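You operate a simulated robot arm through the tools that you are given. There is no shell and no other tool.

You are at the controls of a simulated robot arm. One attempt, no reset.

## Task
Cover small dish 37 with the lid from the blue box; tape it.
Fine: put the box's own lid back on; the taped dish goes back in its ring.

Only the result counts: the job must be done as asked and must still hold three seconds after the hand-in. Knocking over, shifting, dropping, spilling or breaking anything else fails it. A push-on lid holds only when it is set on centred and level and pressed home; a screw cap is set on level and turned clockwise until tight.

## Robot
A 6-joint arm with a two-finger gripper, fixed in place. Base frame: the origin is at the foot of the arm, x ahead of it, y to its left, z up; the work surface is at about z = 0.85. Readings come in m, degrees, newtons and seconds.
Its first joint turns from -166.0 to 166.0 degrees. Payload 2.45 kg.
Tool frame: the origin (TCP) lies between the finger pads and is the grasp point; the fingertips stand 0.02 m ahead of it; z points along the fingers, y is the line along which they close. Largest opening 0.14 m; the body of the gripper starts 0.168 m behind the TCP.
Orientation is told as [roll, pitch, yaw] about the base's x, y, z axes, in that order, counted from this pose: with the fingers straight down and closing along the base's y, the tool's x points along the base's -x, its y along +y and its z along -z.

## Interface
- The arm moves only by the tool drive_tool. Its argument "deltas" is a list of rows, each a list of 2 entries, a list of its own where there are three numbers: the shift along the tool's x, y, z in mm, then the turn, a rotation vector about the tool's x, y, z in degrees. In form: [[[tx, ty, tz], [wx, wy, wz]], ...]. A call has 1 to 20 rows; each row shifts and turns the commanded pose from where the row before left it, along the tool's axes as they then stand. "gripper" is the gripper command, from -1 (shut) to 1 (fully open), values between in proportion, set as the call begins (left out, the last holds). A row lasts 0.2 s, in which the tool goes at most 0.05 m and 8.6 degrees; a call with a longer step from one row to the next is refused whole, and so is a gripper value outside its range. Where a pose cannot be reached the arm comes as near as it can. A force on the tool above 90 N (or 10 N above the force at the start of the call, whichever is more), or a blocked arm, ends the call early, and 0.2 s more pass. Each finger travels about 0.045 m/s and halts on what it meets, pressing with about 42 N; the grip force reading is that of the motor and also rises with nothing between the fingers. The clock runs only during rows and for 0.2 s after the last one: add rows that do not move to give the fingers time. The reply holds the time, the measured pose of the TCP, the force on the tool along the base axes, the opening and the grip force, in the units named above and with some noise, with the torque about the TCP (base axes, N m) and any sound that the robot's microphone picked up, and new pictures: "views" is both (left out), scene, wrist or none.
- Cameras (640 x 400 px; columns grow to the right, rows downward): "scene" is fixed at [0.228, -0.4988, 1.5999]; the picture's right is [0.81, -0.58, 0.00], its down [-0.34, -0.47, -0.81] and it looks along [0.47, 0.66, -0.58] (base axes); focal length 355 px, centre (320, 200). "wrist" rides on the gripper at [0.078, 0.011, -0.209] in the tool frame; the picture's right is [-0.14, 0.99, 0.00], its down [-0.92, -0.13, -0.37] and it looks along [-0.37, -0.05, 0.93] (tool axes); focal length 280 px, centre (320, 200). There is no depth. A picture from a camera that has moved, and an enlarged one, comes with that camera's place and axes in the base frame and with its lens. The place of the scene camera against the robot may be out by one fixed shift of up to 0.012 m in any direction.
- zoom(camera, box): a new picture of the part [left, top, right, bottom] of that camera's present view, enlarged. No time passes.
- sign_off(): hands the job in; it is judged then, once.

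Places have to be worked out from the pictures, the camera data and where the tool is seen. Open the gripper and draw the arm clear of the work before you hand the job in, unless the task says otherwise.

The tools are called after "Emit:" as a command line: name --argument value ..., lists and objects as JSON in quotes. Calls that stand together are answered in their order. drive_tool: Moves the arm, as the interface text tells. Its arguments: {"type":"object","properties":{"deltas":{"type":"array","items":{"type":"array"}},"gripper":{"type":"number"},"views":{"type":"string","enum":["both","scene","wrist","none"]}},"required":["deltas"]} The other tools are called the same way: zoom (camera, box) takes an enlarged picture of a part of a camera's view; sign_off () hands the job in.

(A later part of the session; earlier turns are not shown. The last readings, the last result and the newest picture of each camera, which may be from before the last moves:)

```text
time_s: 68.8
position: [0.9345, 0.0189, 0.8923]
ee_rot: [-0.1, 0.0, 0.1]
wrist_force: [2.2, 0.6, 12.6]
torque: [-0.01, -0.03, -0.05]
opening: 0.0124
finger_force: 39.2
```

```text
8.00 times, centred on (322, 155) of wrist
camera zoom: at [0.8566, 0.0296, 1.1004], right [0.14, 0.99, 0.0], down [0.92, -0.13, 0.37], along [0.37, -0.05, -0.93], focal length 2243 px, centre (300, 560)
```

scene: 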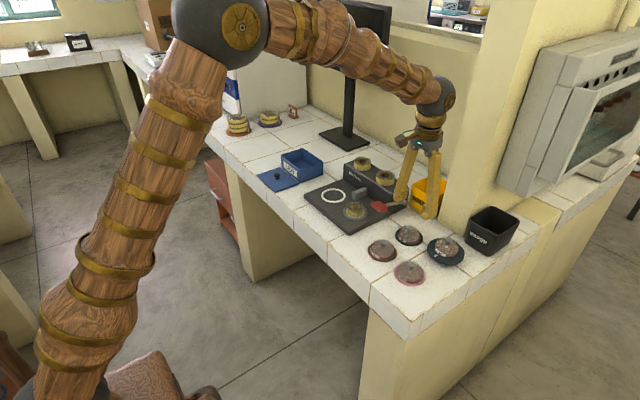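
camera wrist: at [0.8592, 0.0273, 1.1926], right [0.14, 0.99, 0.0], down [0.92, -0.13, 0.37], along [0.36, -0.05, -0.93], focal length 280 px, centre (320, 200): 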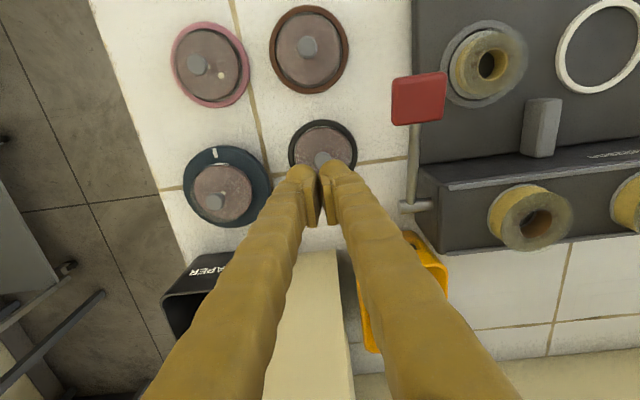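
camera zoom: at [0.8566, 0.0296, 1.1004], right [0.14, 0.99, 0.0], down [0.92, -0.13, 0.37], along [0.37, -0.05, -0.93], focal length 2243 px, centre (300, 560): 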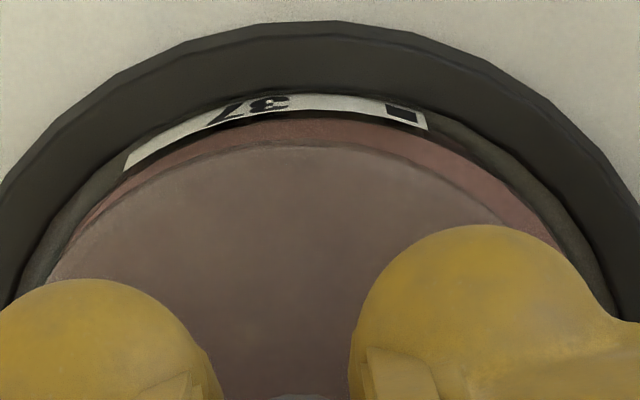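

In this grip the lid sits about 1 mm off (toward +x, -y) relative to the dish. I lift it 2 mm, shift back by that much and set it down again.

Emit:
drive_tool --deltas '[[[0, 0, -2.5], [0, 0, 0]], [[0.9, 0.8, 0], [0, 0, 0]], [[0, 0, 1.5], [0, 0, 0]], [[0, 0, 0], [0, 0, 0]]]' --gripper -1 --views "none"

Emit:
zoom --camera "scene" --box '[396, 216, 424, 248]'

Emit:
zoom --camera "wrist" --box '[285, 130, 360, 180]'

```text
time_s: 69.8
position: [0.934, 0.0204, 0.8923]
ee_rot: [-0.1, 0.0, 0.0]
wrist_force: [0.0, 0.0, 0.7]
torque: [-0.01, -0.01, 0.0]
opening: 0.0127
finger_force: 40.0
```

```text
12.50 times, centred on (410, 232) of scene
camera zoom: at [0.228, -0.4988, 1.5999], right [0.81, -0.58, 0.0], down [-0.34, -0.47, -0.81], along [0.47, 0.66, -0.58], focal length 4433 px, centre (-805, -200)
```

zoom: 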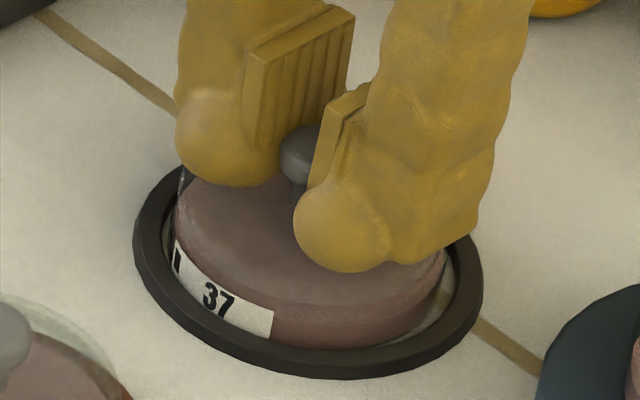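

```text
8.00 times, centred on (322, 155) of wrist
camera zoom: at [0.8553, 0.0309, 1.1006], right [0.14, 0.99, 0.0], down [0.92, -0.13, 0.37], along [0.36, -0.05, -0.93], focal length 2243 px, centre (300, 560)
```

zoom: 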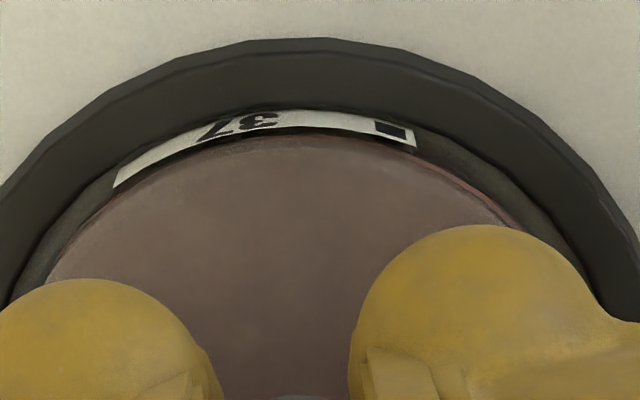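

The lid is now about 1.2 mm too far toward me compared with the good alignment seen earlier, and its sideways centring is right. I shift it out 1.2 mm and check again.

Emit:
drive_tool --deltas '[[[-1.2, 0, 0], [0, 0, 0]], [[0, 0, 0], [0, 0, 0]]]' --gripper -1 --views "none"

Emit:
zoom --camera "wrist" --box '[285, 130, 360, 180]'

Emit:
zoom --camera "scene" --box '[396, 216, 424, 248]'

```text
time_s: 70.4
position: [0.9345, 0.0214, 0.8915]
ee_rot: [0.0, 0.0, 0.1]
wrist_force: [-1.1, 0.3, 0.7]
torque: [0.02, -0.02, -0.02]
opening: 0.0124
finger_force: 39.4
```

```text
8.00 times, centred on (322, 155) of wrist
camera zoom: at [0.8568, 0.0314, 1.1005], right [0.14, 0.99, 0.0], down [0.92, -0.13, 0.37], along [0.36, -0.05, -0.93], focal length 2243 px, centre (300, 560)
```

zoom: 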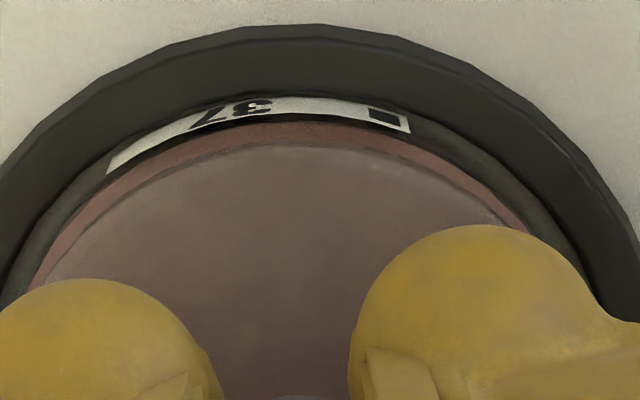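

```text
12.50 times, centred on (410, 232) of scene
camera zoom: at [0.228, -0.4988, 1.5999], right [0.81, -0.58, 0.0], down [-0.34, -0.47, -0.81], along [0.47, 0.66, -0.58], focal length 4433 px, centre (-805, -200)
```

zoom: 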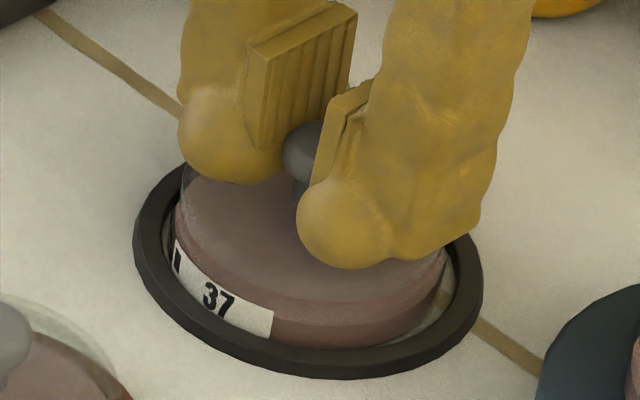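

The lid is now evenly centred over the agar, to within about 0.5 mm. I lower it to a light press and then release it.

Emit:
drive_tool --deltas '[[[0.4, 0, 0.7], [0, 0, 0]], [[0, 0, 0.7], [0, 0, 0]], [[0, 0, 0.5], [0, 0, 0]], [[0, 0, 0], [0, 0, 0]]]' --gripper -1 --views "none"

Emit:
zoom --camera "wrist" --box '[285, 130, 360, 180]'

```text
time_s: 71.4
position: [0.9345, 0.0215, 0.8916]
ee_rot: [-0.1, 0.0, 0.2]
wrist_force: [-2.1, -0.9, 28.1]
torque: [-0.04, 0.06, 0.01]
opening: 0.0127
finger_force: 39.1
```

```text
8.00 times, centred on (322, 155) of wrist
camera zoom: at [0.8567, 0.0321, 1.0994], right [0.14, 0.99, 0.0], down [0.92, -0.13, 0.37], along [0.37, -0.05, -0.93], focal length 2243 px, centre (300, 560)
```

zoom: 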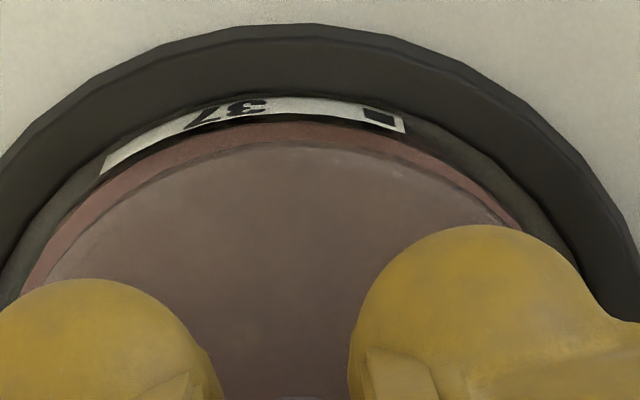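

28 N with negligible torque. I open the fingers while still lightly pressing, then rise and listen.

Emit:
drive_tool --deltas '[[[0, 0, 0], [0, 0, 0]], [[0, 0, 0], [0, 0, 0]], [[0, 0, 0], [0, 0, 0]]]' --gripper -0.4 --views "none"

Emit:
drive_tool --deltas '[[[0, 0, 0], [0, 0, 0]], [[0, 0, 0], [0, 0, 0]], [[0, 0, 0], [0, 0, 0]]]' --gripper -0.4 --views "none"

Emit:
zoom --camera "wrist" --box '[260, 120, 380, 220]'

```text
time_s: 72.2
position: [0.9351, 0.021, 0.8913]
ee_rot: [0.0, 0.0, 0.1]
wrist_force: [3.1, 0.8, 30.5]
torque: [0.05, -0.03, 0.02]
opening: 0.0297
finger_force: 0.1
```

```text
time_s: 73.0
position: [0.9341, 0.0217, 0.8901]
ee_rot: [0.1, 0.0, 0.1]
wrist_force: [1.1, -0.3, 33.0]
torque: [0.05, -0.02, 0.0]
opening: 0.0303
finger_force: 0.1
```

```text
4.00 times, centred on (320, 170) of wrist
camera zoom: at [0.8566, 0.032, 1.0988], right [0.14, 0.99, 0.0], down [0.92, -0.13, 0.37], along [0.37, -0.05, -0.93], focal length 1122 px, centre (320, 320)
```

zoom: 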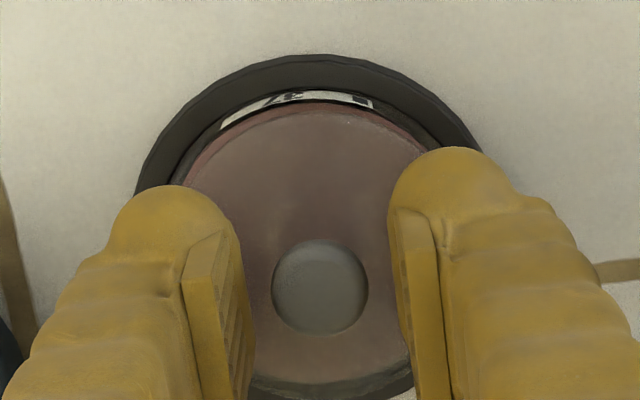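

The open fingertips press evenly on the lid's disc on both sides of the knob, an ideal way to press it home. I increase the force.

Emit:
drive_tool --deltas '[[[0, 0, 0.7], [0, 0, 0]], [[0, 0, 0.7], [0, 0, 0]], [[0, 0, 0], [0, 0, 0]], [[0, 0, 0], [0, 0, 0]]]' --gripper -0.4 --views "none"

Emit:
drive_tool --deltas '[[[0, 0, -2], [0, 0, 0]], [[0, 0, -2], [0, 0, 0]], [[0, 0, -2], [0, 0, 0]], [[0, 0, 0], [0, 0, 0]]]' --gripper -0.4 --views "none"

Emit:
drive_tool --deltas '[[[0, 0, -10], [0, 0, 0]], [[0, 0, -25], [0, 0, 0]], [[0, 0, -30], [0, 0, 0]], [[0, 0, -20], [0, 0, 0]], [[0, 0, 0], [0, 0, 0]]]' --gripper -0.2 --views "wrist"

Emit:
zoom --camera "scene" --box '[396, 218, 424, 248]'

Emit:
zoom --camera "wrist" --box '[270, 90, 370, 190]'

```text
time_s: 74.0
position: [0.9343, 0.0226, 0.8896]
ee_rot: [0.0, -0.1, 0.1]
wrist_force: [3.2, 3.1, 52.5]
torque: [0.09, -0.04, 0.0]
opening: 0.0311
finger_force: 0.0
```

```text
time_s: 75.0
position: [0.9346, 0.0199, 0.8929]
ee_rot: [-0.1, 0.1, 0.1]
wrist_force: [1.2, -0.8, 0.1]
torque: [0.03, -0.01, 0.0]
opening: 0.042
finger_force: 0.0
heard: snap
```

```text
time_s: 76.2
position: [0.935, 0.0195, 0.9804]
ee_rot: [0.0, 0.0, 0.0]
wrist_force: [0.1, -0.5, 0.3]
torque: [0.03, -0.01, 0.01]
opening: 0.056
finger_force: 0.0
camera wrist: at [0.857, 0.0304, 1.1878], right [0.14, 0.99, 0.0], down [0.92, -0.13, 0.37], along [0.36, -0.05, -0.93], focal length 280 px, centre (320, 200)
```

wrist: 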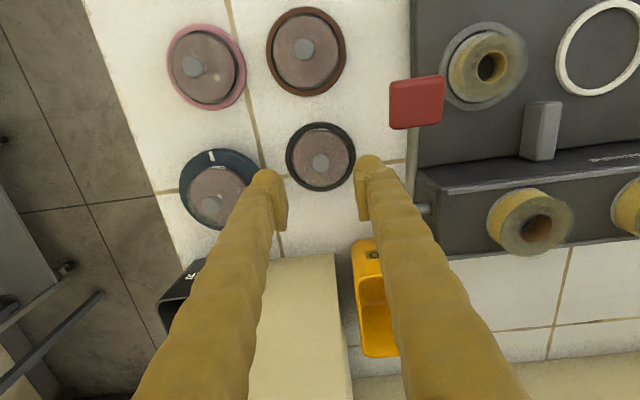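

```text
13.33 times, centred on (410, 233) of scene
camera zoom: at [0.228, -0.4988, 1.5999], right [0.81, -0.58, 0.0], down [-0.34, -0.47, -0.81], along [0.47, 0.66, -0.58], focal length 4728 px, centre (-880, -240)
```

zoom: 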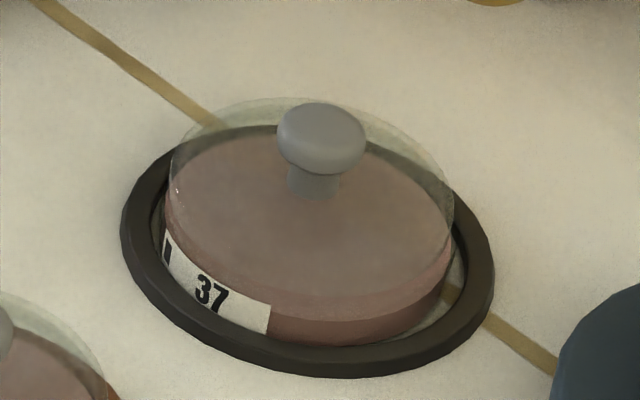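

```text
4.00 times, centred on (320, 140) of wrist
camera zoom: at [0.857, 0.0304, 1.1878], right [0.14, 0.99, 0.0], down [0.92, -0.13, 0.37], along [0.36, -0.05, -0.93], focal length 1122 px, centre (320, 440)
```

zoom: 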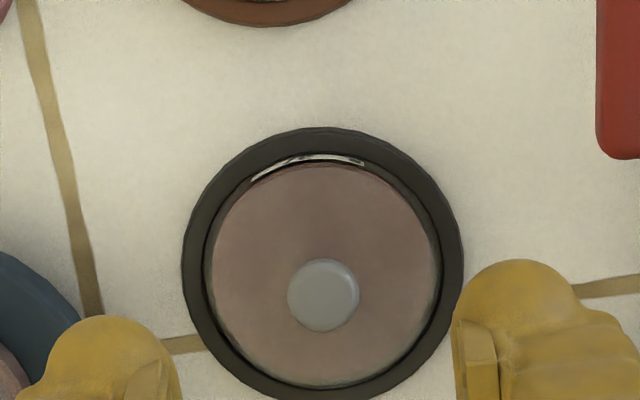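

A snap was heard as I released the pressure, and the lid sits level and centred, so I take it as home. Now I open wide and descend astride the dish, to grip it by its body rather than the knob.

Emit:
drive_tool --deltas '[[[0, 0.5, 0], [0, 0, 0]], [[0, 0, 10], [0, 0, 0]], [[0, 0, 20], [0, 0, 0]], [[0, 0, 25], [0, 0, 0]], [[0, 0, 20], [0, 0, 0]], [[0, 0, 10], [0, 0, 0]], [[0, 0, 0], [0, 0, 0]]]' --gripper 0.22

Emit:
zoom --camera "scene" --box '[390, 205, 434, 252]'

Emit:
zoom --camera "wrist" --box '[230, 90, 410, 220]'

```text
time_s: 77.8
position: [0.9355, 0.0211, 0.8932]
ee_rot: [-0.1, 0.0, 0.1]
wrist_force: [-0.4, 0.7, 0.4]
torque: [0.02, -0.03, -0.02]
opening: 0.0853
finger_force: 0.0
camera wrist: at [0.8564, 0.0309, 1.101], right [0.14, 0.99, 0.0], down [0.92, -0.13, 0.37], along [0.36, -0.05, -0.93], focal length 280 px, centre (320, 200)
```

scene: 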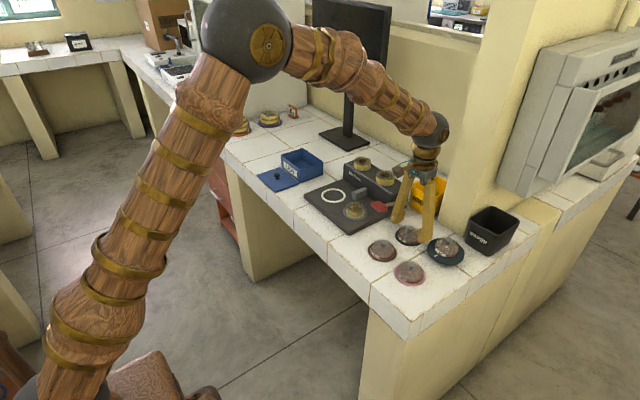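
wrist: 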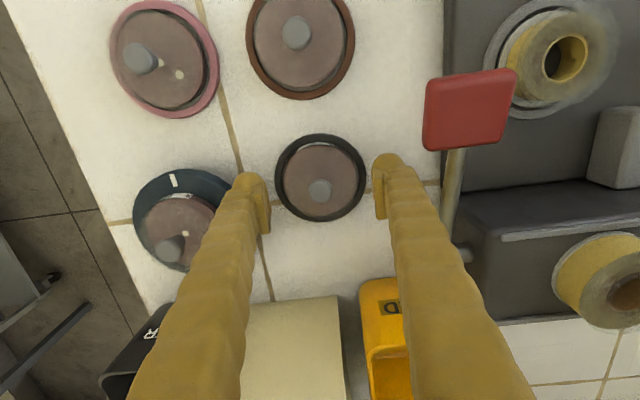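

```text
8.51 times, centred on (412, 228) of scene
camera zoom: at [0.228, -0.4988, 1.5999], right [0.81, -0.58, 0.0], down [-0.34, -0.47, -0.81], along [0.47, 0.66, -0.58], focal length 3018 px, centre (-463, -43)
```

zoom: 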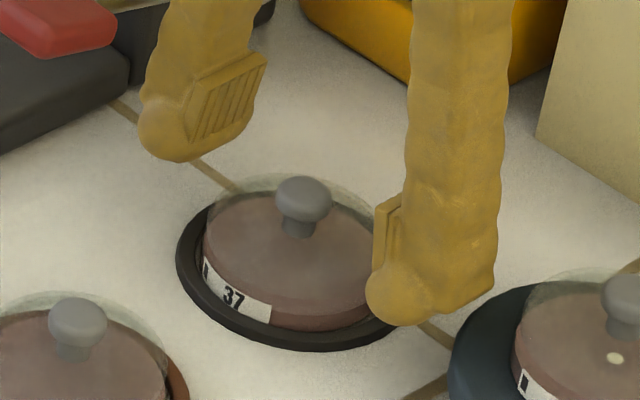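

```text
3.08 times, centred on (320, 155) of wrist
camera zoom: at [0.8564, 0.0309, 1.101], right [0.14, 0.99, 0.0], down [0.92, -0.13, 0.37], along [0.36, -0.05, -0.93], focal length 863 px, centre (320, 338)
```

zoom: 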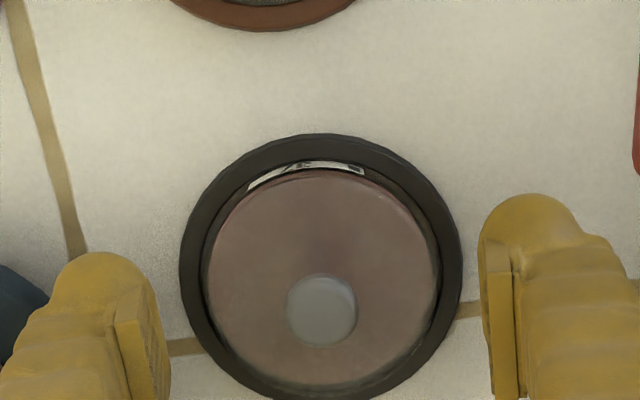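

The fingers straddle the dish cleanly. I lower to about 0.881 with force watch.

Emit:
drive_tool --deltas '[[[0, 0, 4], [0, 0, 0]], [[0, 0, 4], [0, 0, 0]], [[0, 0, 3], [0, 0, 0]], [[0, 0, 0], [0, 0, 0]]]' --gripper 0.22 --views "none"

Emit:
zoom --camera "scene" --box '[390, 205, 434, 252]'

Emit:
zoom --camera "wrist" --box '[230, 90, 410, 220]'

```text
time_s: 78.8
position: [0.9332, 0.0207, 0.8828]
ee_rot: [0.1, 0.0, 0.0]
wrist_force: [0.3, 0.9, 0.1]
torque: [0.0, -0.01, 0.0]
opening: 0.0853
finger_force: 0.1
```

```text
8.51 times, centred on (412, 228) of scene
camera zoom: at [0.228, -0.4988, 1.5999], right [0.81, -0.58, 0.0], down [-0.34, -0.47, -0.81], along [0.47, 0.66, -0.58], focal length 3018 px, centre (-463, -43)
```

zoom: 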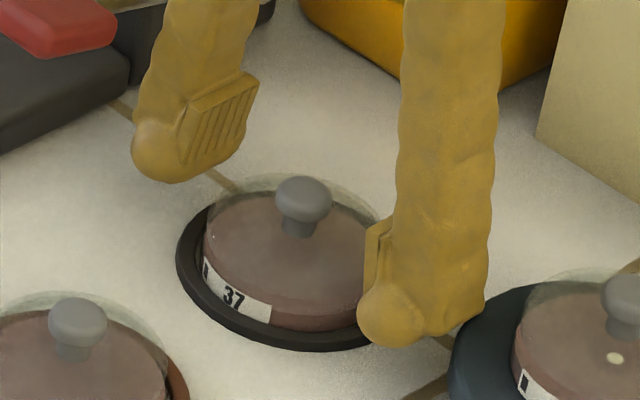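

```text
3.08 times, centred on (320, 155) of wrist
camera zoom: at [0.8552, 0.0317, 1.0909], right [0.14, 0.99, 0.0], down [0.92, -0.13, 0.37], along [0.36, -0.05, -0.93], focal length 863 px, centre (320, 338)
```

zoom: 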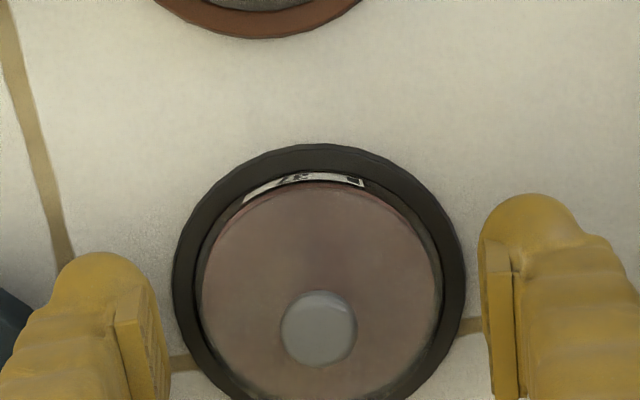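

No contact yet. I lower 2 mm more and close gently onto the dish body.

Emit:
drive_tool --deltas '[[[0, 0, 2], [0, 0, 0]], [[0, 0, 0], [0, 0, 0]], [[0, 0, 0], [0, 0, 0]], [[0, 0, 0], [0, 0, 0]]]' --gripper 0.03 --views "none"

Emit:
zoom --camera "wrist" --box '[230, 90, 410, 220]'

Emit:
zoom --camera "scene" --box '[390, 205, 434, 252]'

```text
time_s: 79.8
position: [0.933, 0.021, 0.8809]
ee_rot: [-0.1, 0.1, 0.1]
wrist_force: [-0.1, 0.0, 0.6]
torque: [0.01, -0.02, 0.01]
opening: 0.0719
finger_force: 0.1
```

```text
3.08 times, centred on (320, 155) of wrist
camera zoom: at [0.8555, 0.0318, 1.0892], right [0.14, 0.99, 0.0], down [0.92, -0.13, 0.37], along [0.36, -0.05, -0.93], focal length 863 px, centre (320, 338)
```

zoom: 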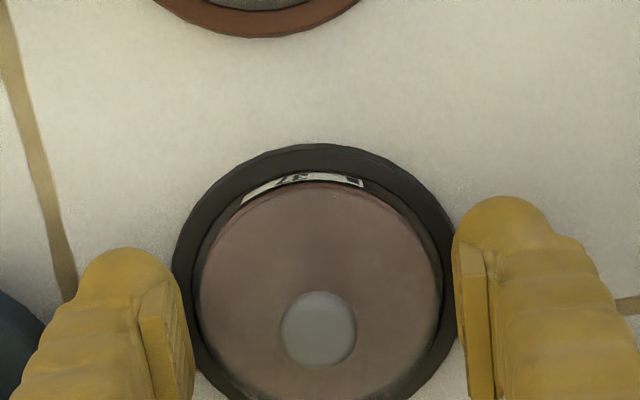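

```text
8.51 times, centred on (412, 228) of scene
camera zoom: at [0.228, -0.4988, 1.5999], right [0.81, -0.58, 0.0], down [-0.34, -0.47, -0.81], along [0.47, 0.66, -0.58], focal length 3018 px, centre (-463, -43)
```

zoom: 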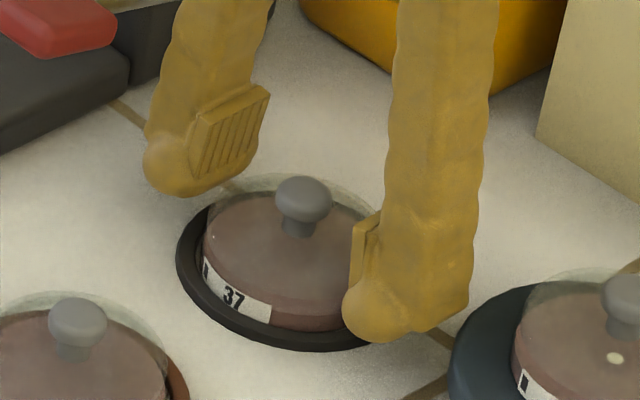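

The dish is centred between the pads. I close on it.

Emit:
drive_tool --deltas '[[[0, 0, 0], [0, 0, 0]], [[0, 0, 0], [0, 0, 0]], [[0, 0, 0], [0, 0, 0]], [[0, 0, 0], [0, 0, 0]]]' --gripper -0.15 --views "none"

Emit:
zoom --camera "wrist" --box '[230, 90, 410, 220]'

Emit:
zoom --camera "scene" --box '[390, 205, 434, 252]'

```text
time_s: 80.8
position: [0.9333, 0.0224, 0.8823]
ee_rot: [-0.2, -0.1, 0.1]
wrist_force: [1.0, 1.7, 20.0]
torque: [-0.63, -0.01, 0.03]
opening: 0.0618
finger_force: 21.2
heard: snap
```

```text
3.08 times, centred on (320, 155) of wrist
camera zoom: at [0.8555, 0.0319, 1.0902], right [0.14, 0.99, 0.0], down [0.92, -0.13, 0.37], along [0.37, -0.05, -0.93], focal length 863 px, centre (320, 338)
```

zoom: 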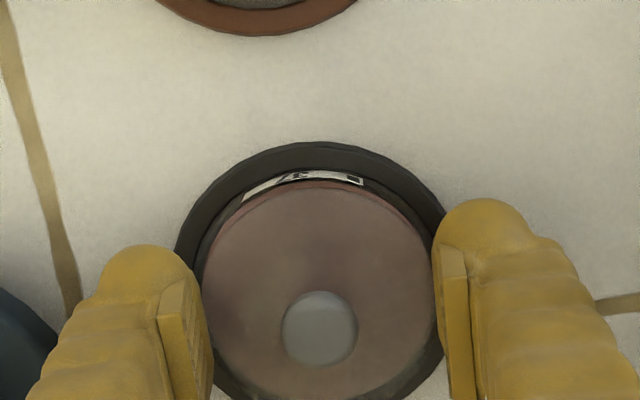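

```text
8.51 times, centred on (412, 228) of scene
camera zoom: at [0.228, -0.4988, 1.5999], right [0.81, -0.58, 0.0], down [-0.34, -0.47, -0.81], along [0.47, 0.66, -0.58], focal length 3018 px, centre (-463, -43)
```

zoom: 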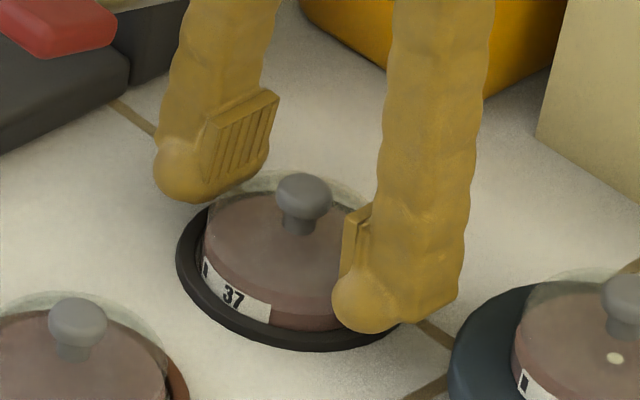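

I feel 20 N upward on the -y finger and hear a snap. I zoom in to see what that fingertip is touching before doing anything else.

Emit:
zoom --camera "scene" --box '[404, 222, 430, 250]'

Emit:
zoom --camera "wrist" --box '[270, 130, 370, 210]'

Emit:
zoom --camera "scene" --box '[394, 216, 420, 244]'

```text
14.29 times, centred on (417, 236) of scene
camera zoom: at [0.228, -0.4988, 1.5999], right [0.81, -0.58, 0.0], down [-0.34, -0.47, -0.81], along [0.47, 0.66, -0.58], focal length 5066 px, centre (-1066, -314)
```

zoom: 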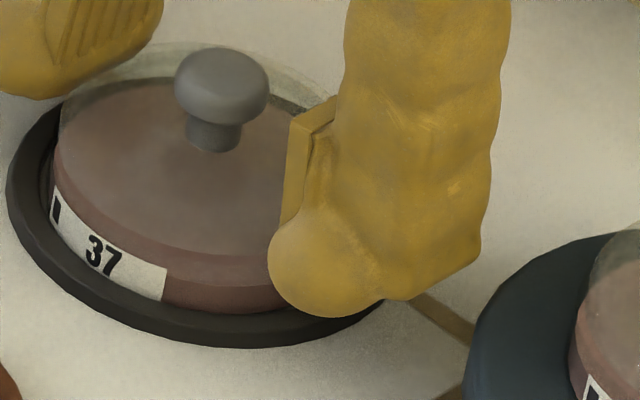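

```text
5.00 times, centred on (320, 170) of wrist
camera zoom: at [0.8555, 0.0319, 1.0902], right [0.14, 0.99, 0.0], down [0.92, -0.13, 0.37], along [0.37, -0.05, -0.93], focal length 1402 px, centre (320, 350)
```

zoom: 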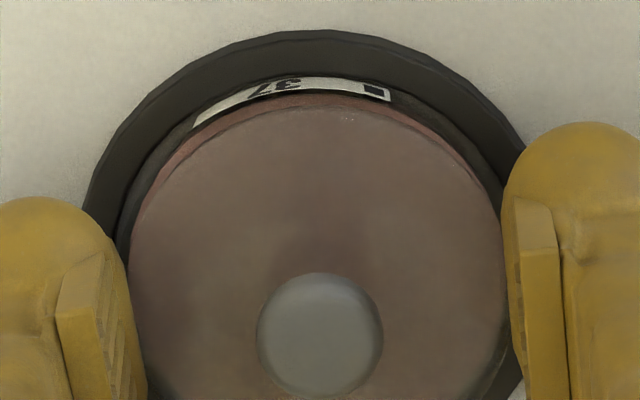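

```text
14.29 times, centred on (407, 230) of scene
camera zoom: at [0.228, -0.4988, 1.5999], right [0.81, -0.58, 0.0], down [-0.34, -0.47, -0.81], along [0.47, 0.66, -0.58], focal length 5066 px, centre (-923, -229)
```

zoom: 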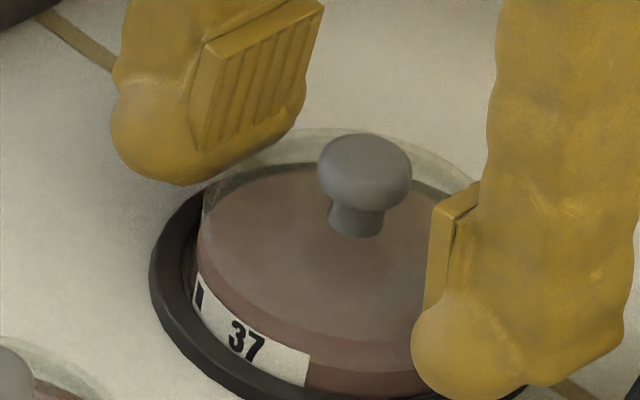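

The contact is hard to read from the pictures, so I open slightly in two steps to see when the upward force on the -y finger vanishes.

Emit:
drive_tool --deltas '[[[0, 0, 0], [0, 0, 0]], [[0, 0, 0], [0, 0, 0]]]' --gripper -0.09 --views "none"

Emit:
drive_tool --deltas '[[[0, 0, 0], [0, 0, 0]], [[0, 0, 0], [0, 0, 0]]]' --gripper -0.05 --views "none"

Emit:
drive_tool --deltas '[[[0, 0, 0], [0, 0, 0]], [[0, 0, 0], [0, 0, 0]]]' --gripper 0.0 --views "none"

Emit:
zoom --camera "wrist" --box '[230, 90, 410, 220]'

Emit:
zoom --camera "scene" --box '[390, 205, 434, 252]'

```text
time_s: 81.4
position: [0.9342, 0.0223, 0.8818]
ee_rot: [-0.1, 0.0, 0.1]
wrist_force: [3.7, 3.3, 20.1]
torque: [-0.6, -0.04, 0.08]
opening: 0.0634
finger_force: 0.1
```

```text
time_s: 82.0
position: [0.9327, 0.0217, 0.8816]
ee_rot: [-0.1, 0.1, 0.0]
wrist_force: [2.5, 4.6, 18.2]
torque: [-0.63, -0.07, 0.09]
opening: 0.0644
finger_force: 0.1
```

```text
time_s: 82.6
position: [0.9333, 0.0202, 0.8809]
ee_rot: [-0.1, 0.1, 0.1]
wrist_force: [-0.7, 0.0, -0.4]
torque: [-0.02, 0.01, 0.0]
opening: 0.07
finger_force: 0.1
```

```text
3.08 times, centred on (320, 155) of wrist
camera zoom: at [0.8554, 0.0317, 1.0888], right [0.14, 0.99, 0.0], down [0.92, -0.13, 0.37], along [0.36, -0.05, -0.93], focal length 863 px, centre (320, 338)
```

zoom: 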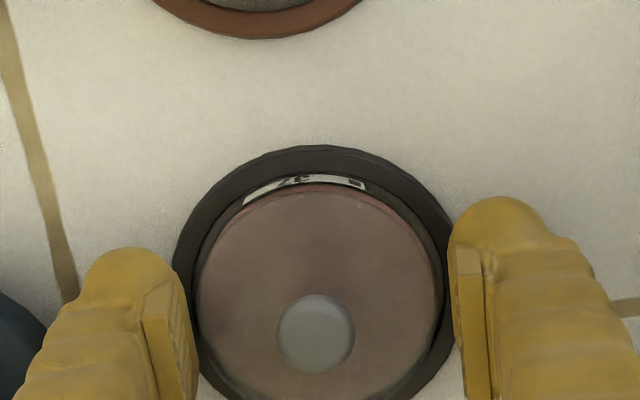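

```text
8.51 times, centred on (412, 228) of scene
camera zoom: at [0.228, -0.4988, 1.5999], right [0.81, -0.58, 0.0], down [-0.34, -0.47, -0.81], along [0.47, 0.66, -0.58], focal length 3018 px, centre (-463, -43)
```

zoom: 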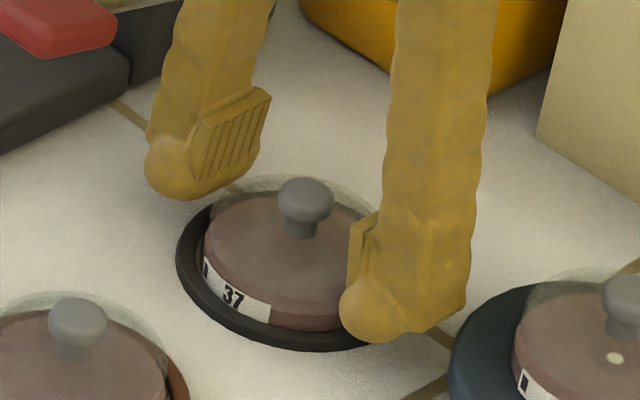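

So the fingertip had been resting on top of the dish body (its top is at about z = 0.861) and the pads had squeezed the lid (62 mm wide); the dish is too shallow to straddle in its ring this way. I rise and inspect the lid.

Emit:
drive_tool --deltas '[[[0, 0, 0], [0, 0, 0]], [[0, 0, -10], [0, 0, 0]], [[0, 0, -25], [0, 0, 0]], [[0, 0, -35], [0, 0, 0]], [[0, 0, -30], [0, 0, 0]], [[0, 0, 0], [0, 0, 0]]]' --gripper 0.22 --views "wrist"

Emit:
zoom --camera "scene" --box '[396, 218, 424, 248]'

Emit:
zoom --camera "wrist" --box '[275, 100, 365, 190]'

```text
time_s: 84.0
position: [0.9321, 0.0202, 0.9807]
ee_rot: [0.0, -0.1, 0.1]
wrist_force: [-0.5, 0.2, -0.9]
torque: [-0.01, 0.0, 0.01]
opening: 0.0857
finger_force: 0.1
camera wrist: at [0.855, 0.031, 1.1898], right [0.14, 0.99, 0.0], down [0.92, -0.13, 0.37], along [0.36, -0.05, -0.93], focal length 280 px, centre (320, 200)
```

wrist: 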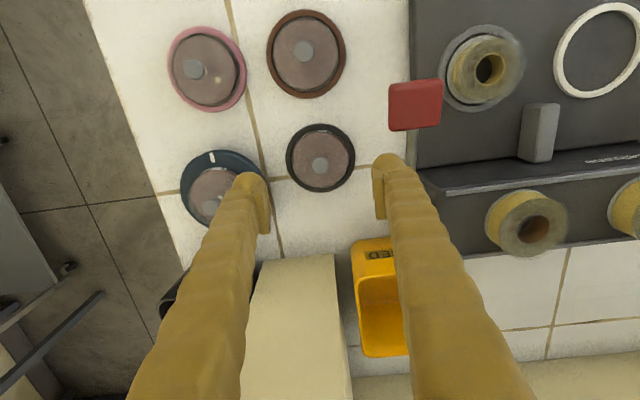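

```text
13.33 times, centred on (410, 233) of scene
camera zoom: at [0.228, -0.4988, 1.5999], right [0.81, -0.58, 0.0], down [-0.34, -0.47, -0.81], along [0.47, 0.66, -0.58], focal length 4728 px, centre (-880, -240)
```

zoom: 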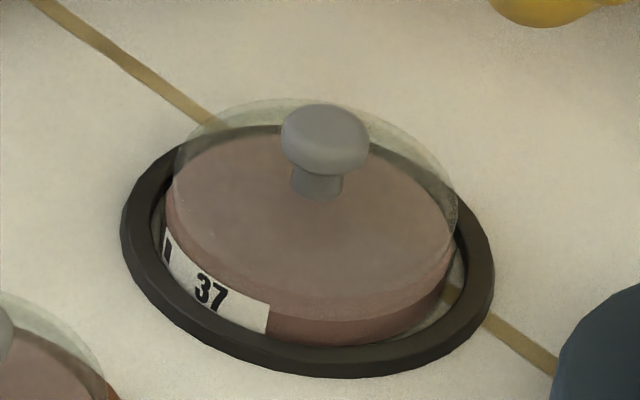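

```text
4.44 times, centred on (320, 145) of wrist
camera zoom: at [0.855, 0.031, 1.1898], right [0.14, 0.99, 0.0], down [0.92, -0.13, 0.37], along [0.36, -0.05, -0.93], focal length 1246 px, centre (320, 444)
```

zoom: 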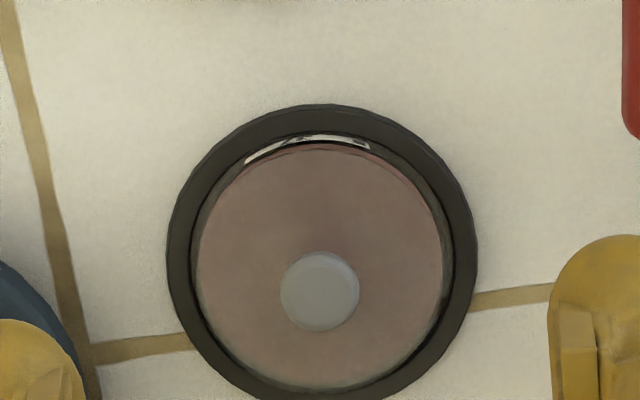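

The lid shifted about 0.8 mm, but sits flat. I'll regrip the knob, this time gently (a small squeeze margin instead of full force), recentre the lid and press again.

Emit:
drive_tool --deltas '[[[-2, 0, 0], [0, 0, 0]], [[0, 0, 25], [0, 0, 0]], [[0, 0, 25], [0, 0, 0]], [[0, 0, 20], [0, 0, 0]], [[0, 0, 10], [0, 0, 0]], [[0, 0, 0], [0, 0, 0]]]' --gripper -0.4 --views "none"

Emit:
zoom --camera "wrist" --box '[260, 120, 380, 220]'

```text
time_s: 85.4
position: [0.9369, 0.0202, 0.9011]
ee_rot: [-0.1, 0.0, 0.1]
wrist_force: [-0.2, -0.5, -0.8]
torque: [0.03, 0.0, 0.02]
opening: 0.0419
finger_force: 0.1
```

```text
4.00 times, centred on (320, 170) of wrist
camera zoom: at [0.8588, 0.0308, 1.1096], right [0.14, 0.99, 0.0], down [0.92, -0.13, 0.37], along [0.36, -0.05, -0.93], focal length 1122 px, centre (320, 320)
```

zoom: 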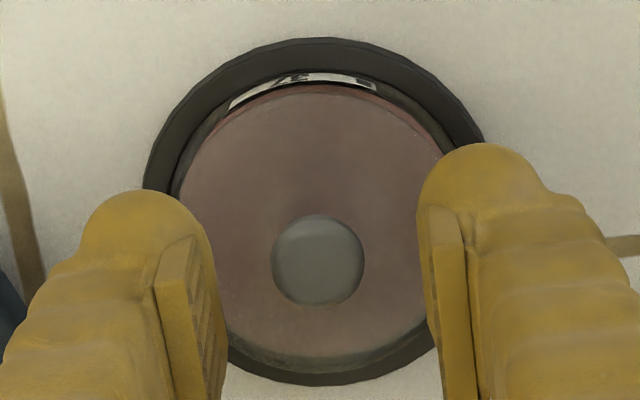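

The knob is 3 mm nearer and 0.6 mm to -y. I correct, descend to grip height and close gently.

Emit:
drive_tool --deltas '[[[2.7, -0.3, 3], [0, 0, 0]], [[0, 0, 4], [0, 0, 0]], [[0, 0, 2], [0, 0, 0]], [[0, 0, 0], [0, 0, 0]]]' --gripper -0.55 --views "none"

Emit:
zoom --camera "wrist" --box '[260, 120, 380, 220]'

```text
time_s: 86.4
position: [0.933, 0.0216, 0.8923]
ee_rot: [-0.1, 0.0, 0.2]
wrist_force: [0.3, -0.3, -0.1]
torque: [0.03, 0.0, 0.0]
opening: 0.0316
finger_force: 0.1
```

```text
4.00 times, centred on (320, 170) of wrist
camera zoom: at [0.8558, 0.0316, 1.1009], right [0.14, 0.99, 0.0], down [0.92, -0.13, 0.37], along [0.36, -0.05, -0.93], focal length 1122 px, centre (320, 320)
```

zoom: 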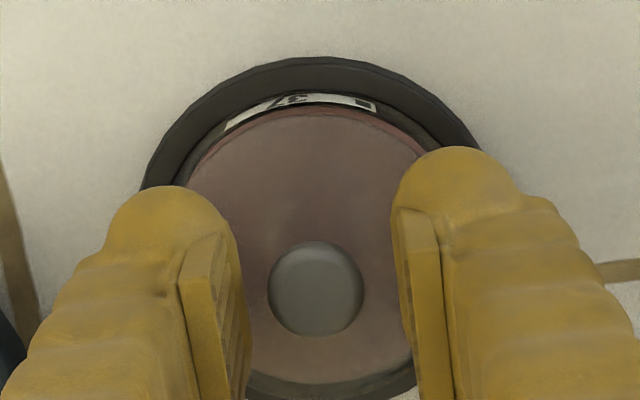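

I shift 0.3 mm and close gently on the knob, which also nudges the lid about 0.5 mm to +y, as needed.

Emit:
drive_tool --deltas '[[[0, -0.3, 1], [0, 0, 0]], [[0, 0, 0], [0, 0, 0]], [[0, 0, 0], [0, 0, 0]], [[0, 0, 0], [0, 0, 0]]]' --gripper -0.83 --views "none"

Emit:
zoom --camera "wrist" --box '[285, 130, 360, 180]'

Emit:
zoom --camera "scene" --box '[396, 218, 424, 248]'

```text
time_s: 87.4
position: [0.9331, 0.0209, 0.8921]
ee_rot: [0.0, -0.1, 0.2]
wrist_force: [1.3, -0.6, 15.1]
torque: [0.01, -0.06, -0.03]
opening: 0.0136
finger_force: 1.6
heard: snap
```

```text
8.00 times, centred on (322, 155) of wrist
camera zoom: at [0.8557, 0.031, 1.1004], right [0.14, 0.99, 0.0], down [0.92, -0.13, 0.37], along [0.37, -0.05, -0.93], focal length 2243 px, centre (300, 560)
```

zoom: 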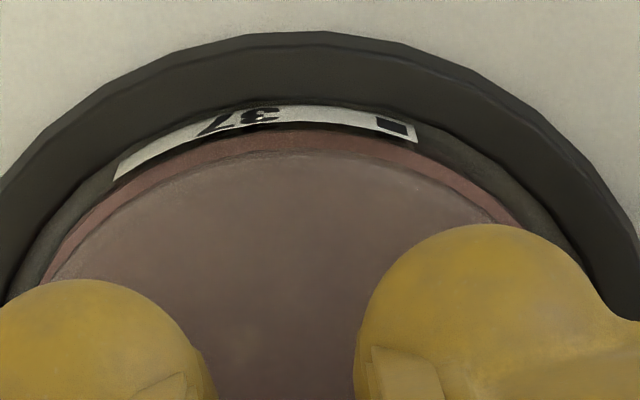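

```text
13.33 times, centred on (410, 233) of scene
camera zoom: at [0.228, -0.4988, 1.5999], right [0.81, -0.58, 0.0], down [-0.34, -0.47, -0.81], along [0.47, 0.66, -0.58], focal length 4728 px, centre (-880, -240)
```

zoom: 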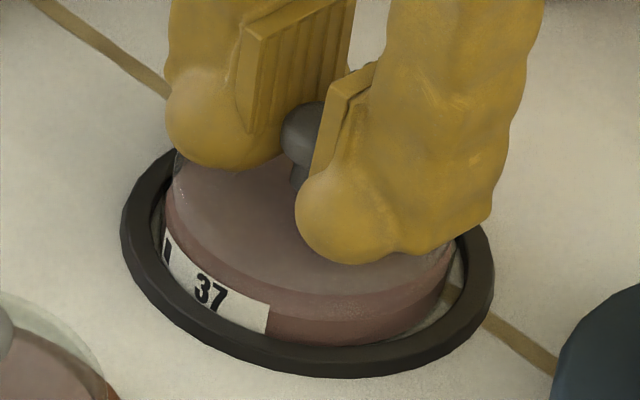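

A snap again, now with 15 N of press and a barely touching grip, so the lid may have just seated. I squeeze slightly more and lift 3 mm to test.

Emit:
drive_tool --deltas '[[[0, 0, -0.5], [0, 0, 0]], [[0, 0, 0], [0, 0, 0]]]' --gripper -0.87 --views "none"

Emit:
drive_tool --deltas '[[[0, 0, -1], [0, 0, 0]], [[0, 0, -1], [0, 0, 0]], [[0, 0, -1], [0, 0, 0]], [[0, 0, 0], [0, 0, 0]]]' --gripper -0.87 --views "none"

Emit:
zoom --camera "wrist" --box '[285, 130, 360, 180]'

Emit:
zoom --camera "scene" --box '[396, 218, 424, 248]'

```text
time_s: 88.0
position: [0.9323, 0.0212, 0.893]
ee_rot: [-0.1, 0.2, 0.1]
wrist_force: [2.1, 0.7, 4.1]
torque: [0.05, -0.06, -0.01]
opening: 0.0136
finger_force: 39.8
```

```text
time_s: 89.0
position: [0.934, 0.0186, 0.8949]
ee_rot: [-0.1, 0.0, 0.1]
wrist_force: [-0.2, 0.0, -0.1]
torque: [0.0, -0.02, 0.0]
opening: 0.0126
finger_force: 38.8
heard: snap
```

```text
8.00 times, centred on (322, 155) of wrist
camera zoom: at [0.8558, 0.0305, 1.1035], right [0.14, 0.99, 0.0], down [0.92, -0.13, 0.37], along [0.36, -0.05, -0.93], focal length 2243 px, centre (300, 560)
```

zoom: 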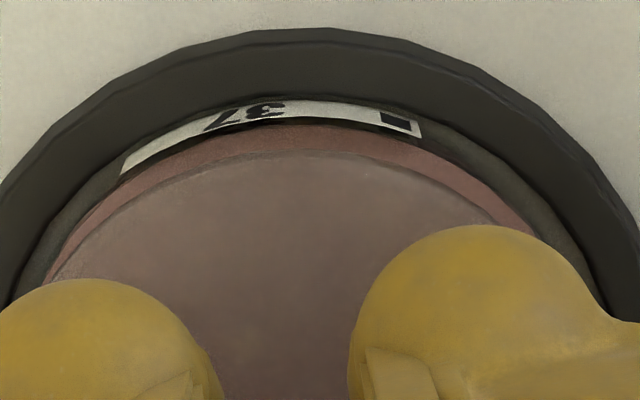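

```text
13.33 times, centred on (410, 233) of scene
camera zoom: at [0.228, -0.4988, 1.5999], right [0.81, -0.58, 0.0], down [-0.34, -0.47, -0.81], along [0.47, 0.66, -0.58], focal length 4728 px, centre (-880, -240)
```

zoom: 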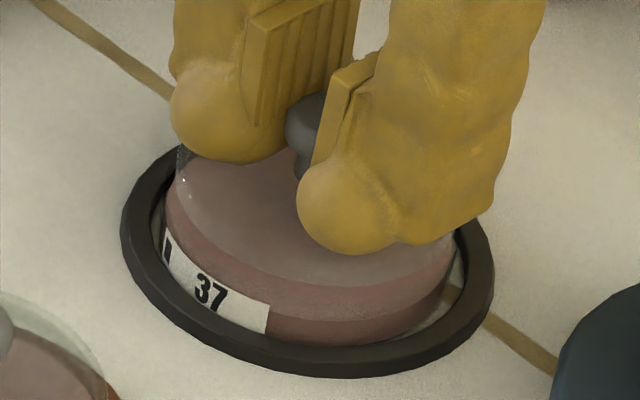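

A snap when it seated at 87 s and another as I lifted it at 89 s: the lid clicks on and then pulls off, so it needs a firmer press after clicking. I lower it again until it clicks, then press much harder while it is seated.

Emit:
drive_tool --deltas '[[[0, 0.3, 1], [0, 0, 0]], [[0, 0, 1], [0, 0, 0]], [[0, 0, 1], [0, 0, 0]], [[0, 0, 0], [0, 0, 0]]]' --gripper -0.87 --views "none"

Emit:
drive_tool --deltas '[[[0, 0, 0.6], [0, 0, 0]], [[0, 0, 0.4], [0, 0, 0]], [[0, 0, 0], [0, 0, 0]]]' --gripper -0.87 --views "none"

```text
time_s: 90.0
position: [0.9337, 0.0206, 0.8917]
ee_rot: [0.0, 0.0, 0.0]
wrist_force: [0.2, -0.2, -0.3]
torque: [0.0, -0.03, -0.02]
opening: 0.0123
finger_force: 39.4
```

```text
time_s: 90.8
position: [0.9339, 0.02, 0.8924]
ee_rot: [0.0, 0.0, 0.1]
wrist_force: [0.3, -0.2, 1.8]
torque: [0.01, -0.03, 0.0]
opening: 0.0124
finger_force: 39.0
```

Emit:
drive_tool --deltas '[[[0, 0, 0.7], [0, 0, 0]], [[0, 0, 0], [0, 0, 0]]]' --gripper -0.87 --views "none"

Emit:
drive_tool --deltas '[[[0, 0, 0.7], [0, 0, 0]], [[0, 0, 0], [0, 0, 0]]]' --gripper -0.87 --views "none"

Emit:
zoom --camera "wrist" --box '[285, 130, 360, 180]'

```text
time_s: 91.4
position: [0.9337, 0.0195, 0.8913]
ee_rot: [0.0, 0.0, 0.2]
wrist_force: [0.7, -0.7, 21.0]
torque: [0.02, 0.04, -0.02]
opening: 0.0125
finger_force: 38.9
```

```text
time_s: 92.0
position: [0.9335, 0.0203, 0.8907]
ee_rot: [0.0, -0.1, 0.1]
wrist_force: [5.6, -0.1, 35.3]
torque: [0.03, -0.06, -0.01]
opening: 0.0124
finger_force: 38.7
```

```text
8.00 times, centred on (322, 155) of wrist
camera zoom: at [0.8548, 0.0311, 1.0986], right [0.14, 0.99, 0.0], down [0.92, -0.13, 0.37], along [0.37, -0.05, -0.93], focal length 2243 px, centre (300, 560)
```

zoom: 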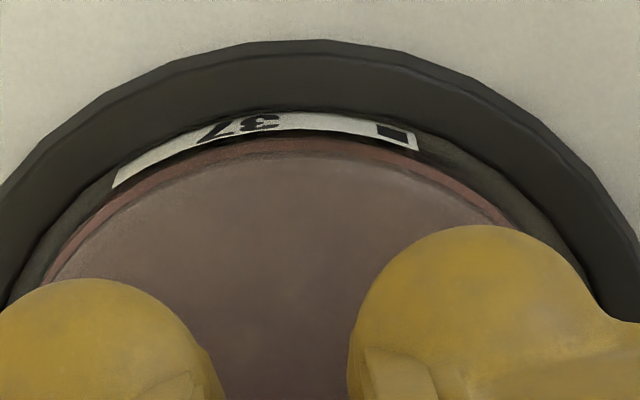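

Pressed while gripped, it does not click. I open the fingers while pressing on the disc and push harder with both open fingertips, then unload.

Emit:
drive_tool --deltas '[[[0, 0, 0], [0, 0, 0]], [[0, 0, 0], [0, 0, 0]], [[0, 0, 0], [0, 0, 0]], [[0, 0, 0], [0, 0, 0]]]' --gripper -0.5 --views "none"

Emit:
drive_tool --deltas '[[[0, 0, 0.7], [0, 0, 0]], [[0, 0, 0.7], [0, 0, 0]], [[0, 0, 0], [0, 0, 0]]]' --gripper -0.5 --views "none"

Emit:
drive_tool --deltas '[[[0, 0, 0.6], [0, 0, 0]], [[0, 0, 0], [0, 0, 0]], [[0, 0, 0], [0, 0, 0]]]' --gripper -0.5 --views "none"

```text
time_s: 93.0
position: [0.9329, 0.0216, 0.89]
ee_rot: [0.1, 0.0, 0.1]
wrist_force: [1.1, 0.7, 46.2]
torque: [0.02, 0.01, 0.01]
opening: 0.0169
finger_force: 0.1
```

```text
time_s: 93.8
position: [0.9332, 0.0202, 0.8899]
ee_rot: [0.0, -0.2, 0.1]
wrist_force: [0.8, 1.0, 52.0]
torque: [0.07, 0.0, 0.01]
opening: 0.0175
finger_force: 0.1
```

```text
time_s: 94.6
position: [0.9335, 0.0191, 0.889]
ee_rot: [-0.1, -0.2, 0.1]
wrist_force: [-0.6, 1.6, 69.9]
torque: [0.05, 0.01, -0.02]
opening: 0.0184
finger_force: 0.1
```

70 N, evenly distributed. Now I unload slowly and listen.

Emit:
drive_tool --deltas '[[[0, 0, -1], [0, 0, 0]], [[0, 0, 0], [0, 0, 0]]]' --gripper -0.5 --views "none"

Emit:
drive_tool --deltas '[[[0, 0, -1], [0, 0, 0]], [[0, 0, 0], [0, 0, 0]]]' --gripper -0.5 --views "none"

Emit:
drive_tool --deltas '[[[0, 0, -1.5], [0, 0, 0]], [[0, 0, 0], [0, 0, 0]]]' --gripper -0.5 --views "none"

Emit:
zoom --camera "wrist" --box '[260, 120, 380, 220]'

Emit:
zoom --camera "scene" --box '[396, 218, 424, 248]'

```text
time_s: 95.2
position: [0.9327, 0.0198, 0.8896]
ee_rot: [-0.1, -0.2, 0.1]
wrist_force: [0.6, -4.8, 67.6]
torque: [-0.12, 0.03, 0.03]
opening: 0.0187
finger_force: 0.0
```

```text
time_s: 95.8
position: [0.9332, 0.0221, 0.8903]
ee_rot: [-0.2, 0.0, 0.2]
wrist_force: [2.8, -10.4, 54.4]
torque: [-0.19, -0.02, -0.03]
opening: 0.0192
finger_force: 0.1
```

```text
time_s: 96.4
position: [0.9331, 0.0232, 0.8915]
ee_rot: [0.0, 0.1, 0.1]
wrist_force: [-3.4, -0.8, 40.3]
torque: [-0.03, 0.07, -0.01]
opening: 0.0197
finger_force: 0.1
```

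```text
4.00 times, centred on (320, 170) of wrist
camera zoom: at [0.8552, 0.0327, 1.0986], right [0.14, 0.99, 0.0], down [0.92, -0.13, 0.37], along [0.36, -0.05, -0.93], focal length 1122 px, centre (320, 320)
```

zoom: 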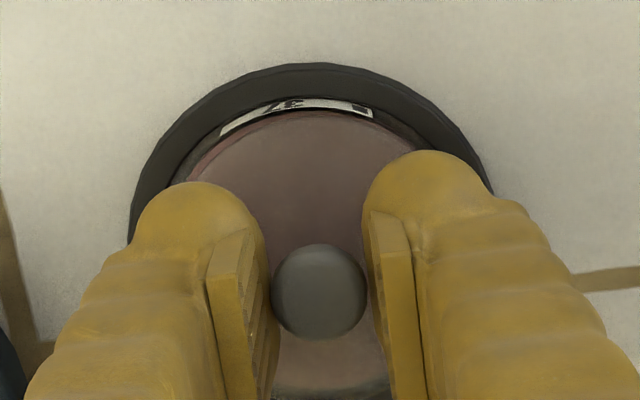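

```text
13.33 times, centred on (410, 233) of scene
camera zoom: at [0.228, -0.4988, 1.5999], right [0.81, -0.58, 0.0], down [-0.34, -0.47, -0.81], along [0.47, 0.66, -0.58], focal length 4728 px, centre (-880, -240)
```

zoom: 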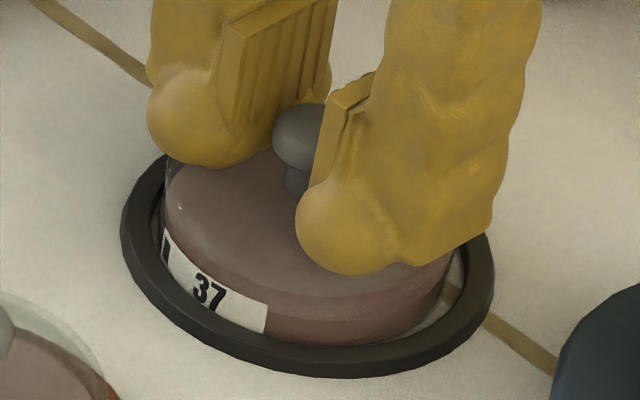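

The fingertips are still dragging outward under load. I keep unloading in small steps until they spring free.

Emit:
drive_tool --deltas '[[[0, 0, -1], [0, 0, 0]], [[0, 0, 0], [0, 0, 0]]]' --gripper -0.5 --views "none"

Emit:
drive_tool --deltas '[[[0, 0, -1], [0, 0, 0]], [[0, 0, 0], [0, 0, 0]]]' --gripper -0.5 --views "none"

Emit:
drive_tool --deltas '[[[0, 0, -1], [0, 0, 0]], [[0, 0, 0], [0, 0, 0]]]' --gripper -0.5 --views "none"

Emit:
zoom --camera "wrist" --box '[260, 120, 380, 220]'

Emit:
zoom --camera "scene" --box '[396, 218, 424, 248]'

```text
time_s: 97.0
position: [0.9339, 0.0217, 0.8913]
ee_rot: [-0.1, 0.1, 0.1]
wrist_force: [0.2, -0.4, 14.4]
torque: [0.04, 0.01, 0.01]
opening: 0.0287
finger_force: 0.2
```

```text
time_s: 97.6
position: [0.9331, 0.0214, 0.8921]
ee_rot: [0.0, 0.2, 0.1]
wrist_force: [-0.4, -0.3, 0.9]
torque: [0.03, -0.02, -0.01]
opening: 0.0344
finger_force: 0.1
```

```text
time_s: 98.2
position: [0.9346, 0.0218, 0.8932]
ee_rot: [0.0, 0.0, 0.1]
wrist_force: [0.1, -0.1, 0.1]
torque: [-0.01, 0.03, 0.04]
opening: 0.0349
finger_force: 0.0
heard: snap
```

```text
4.00 times, centred on (320, 170) of wrist
camera zoom: at [0.8565, 0.0319, 1.1023], right [0.14, 0.99, 0.0], down [0.92, -0.13, 0.37], along [0.36, -0.05, -0.93], focal length 1122 px, centre (320, 320)
```

zoom: 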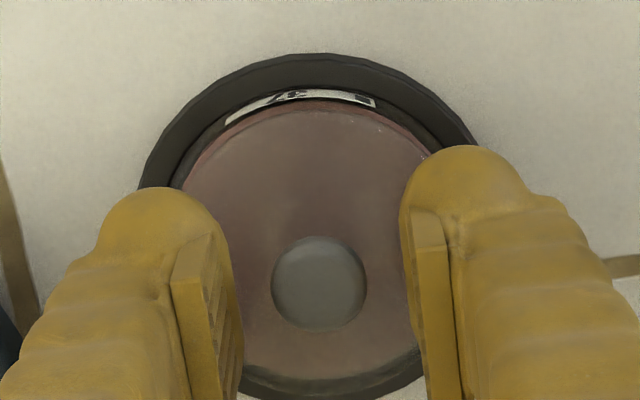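

```text
13.33 times, centred on (410, 233) of scene
camera zoom: at [0.228, -0.4988, 1.5999], right [0.81, -0.58, 0.0], down [-0.34, -0.47, -0.81], along [0.47, 0.66, -0.58], focal length 4728 px, centre (-880, -240)
```

zoom: 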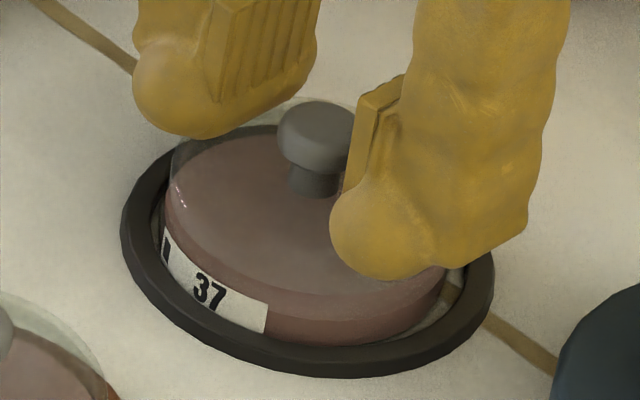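

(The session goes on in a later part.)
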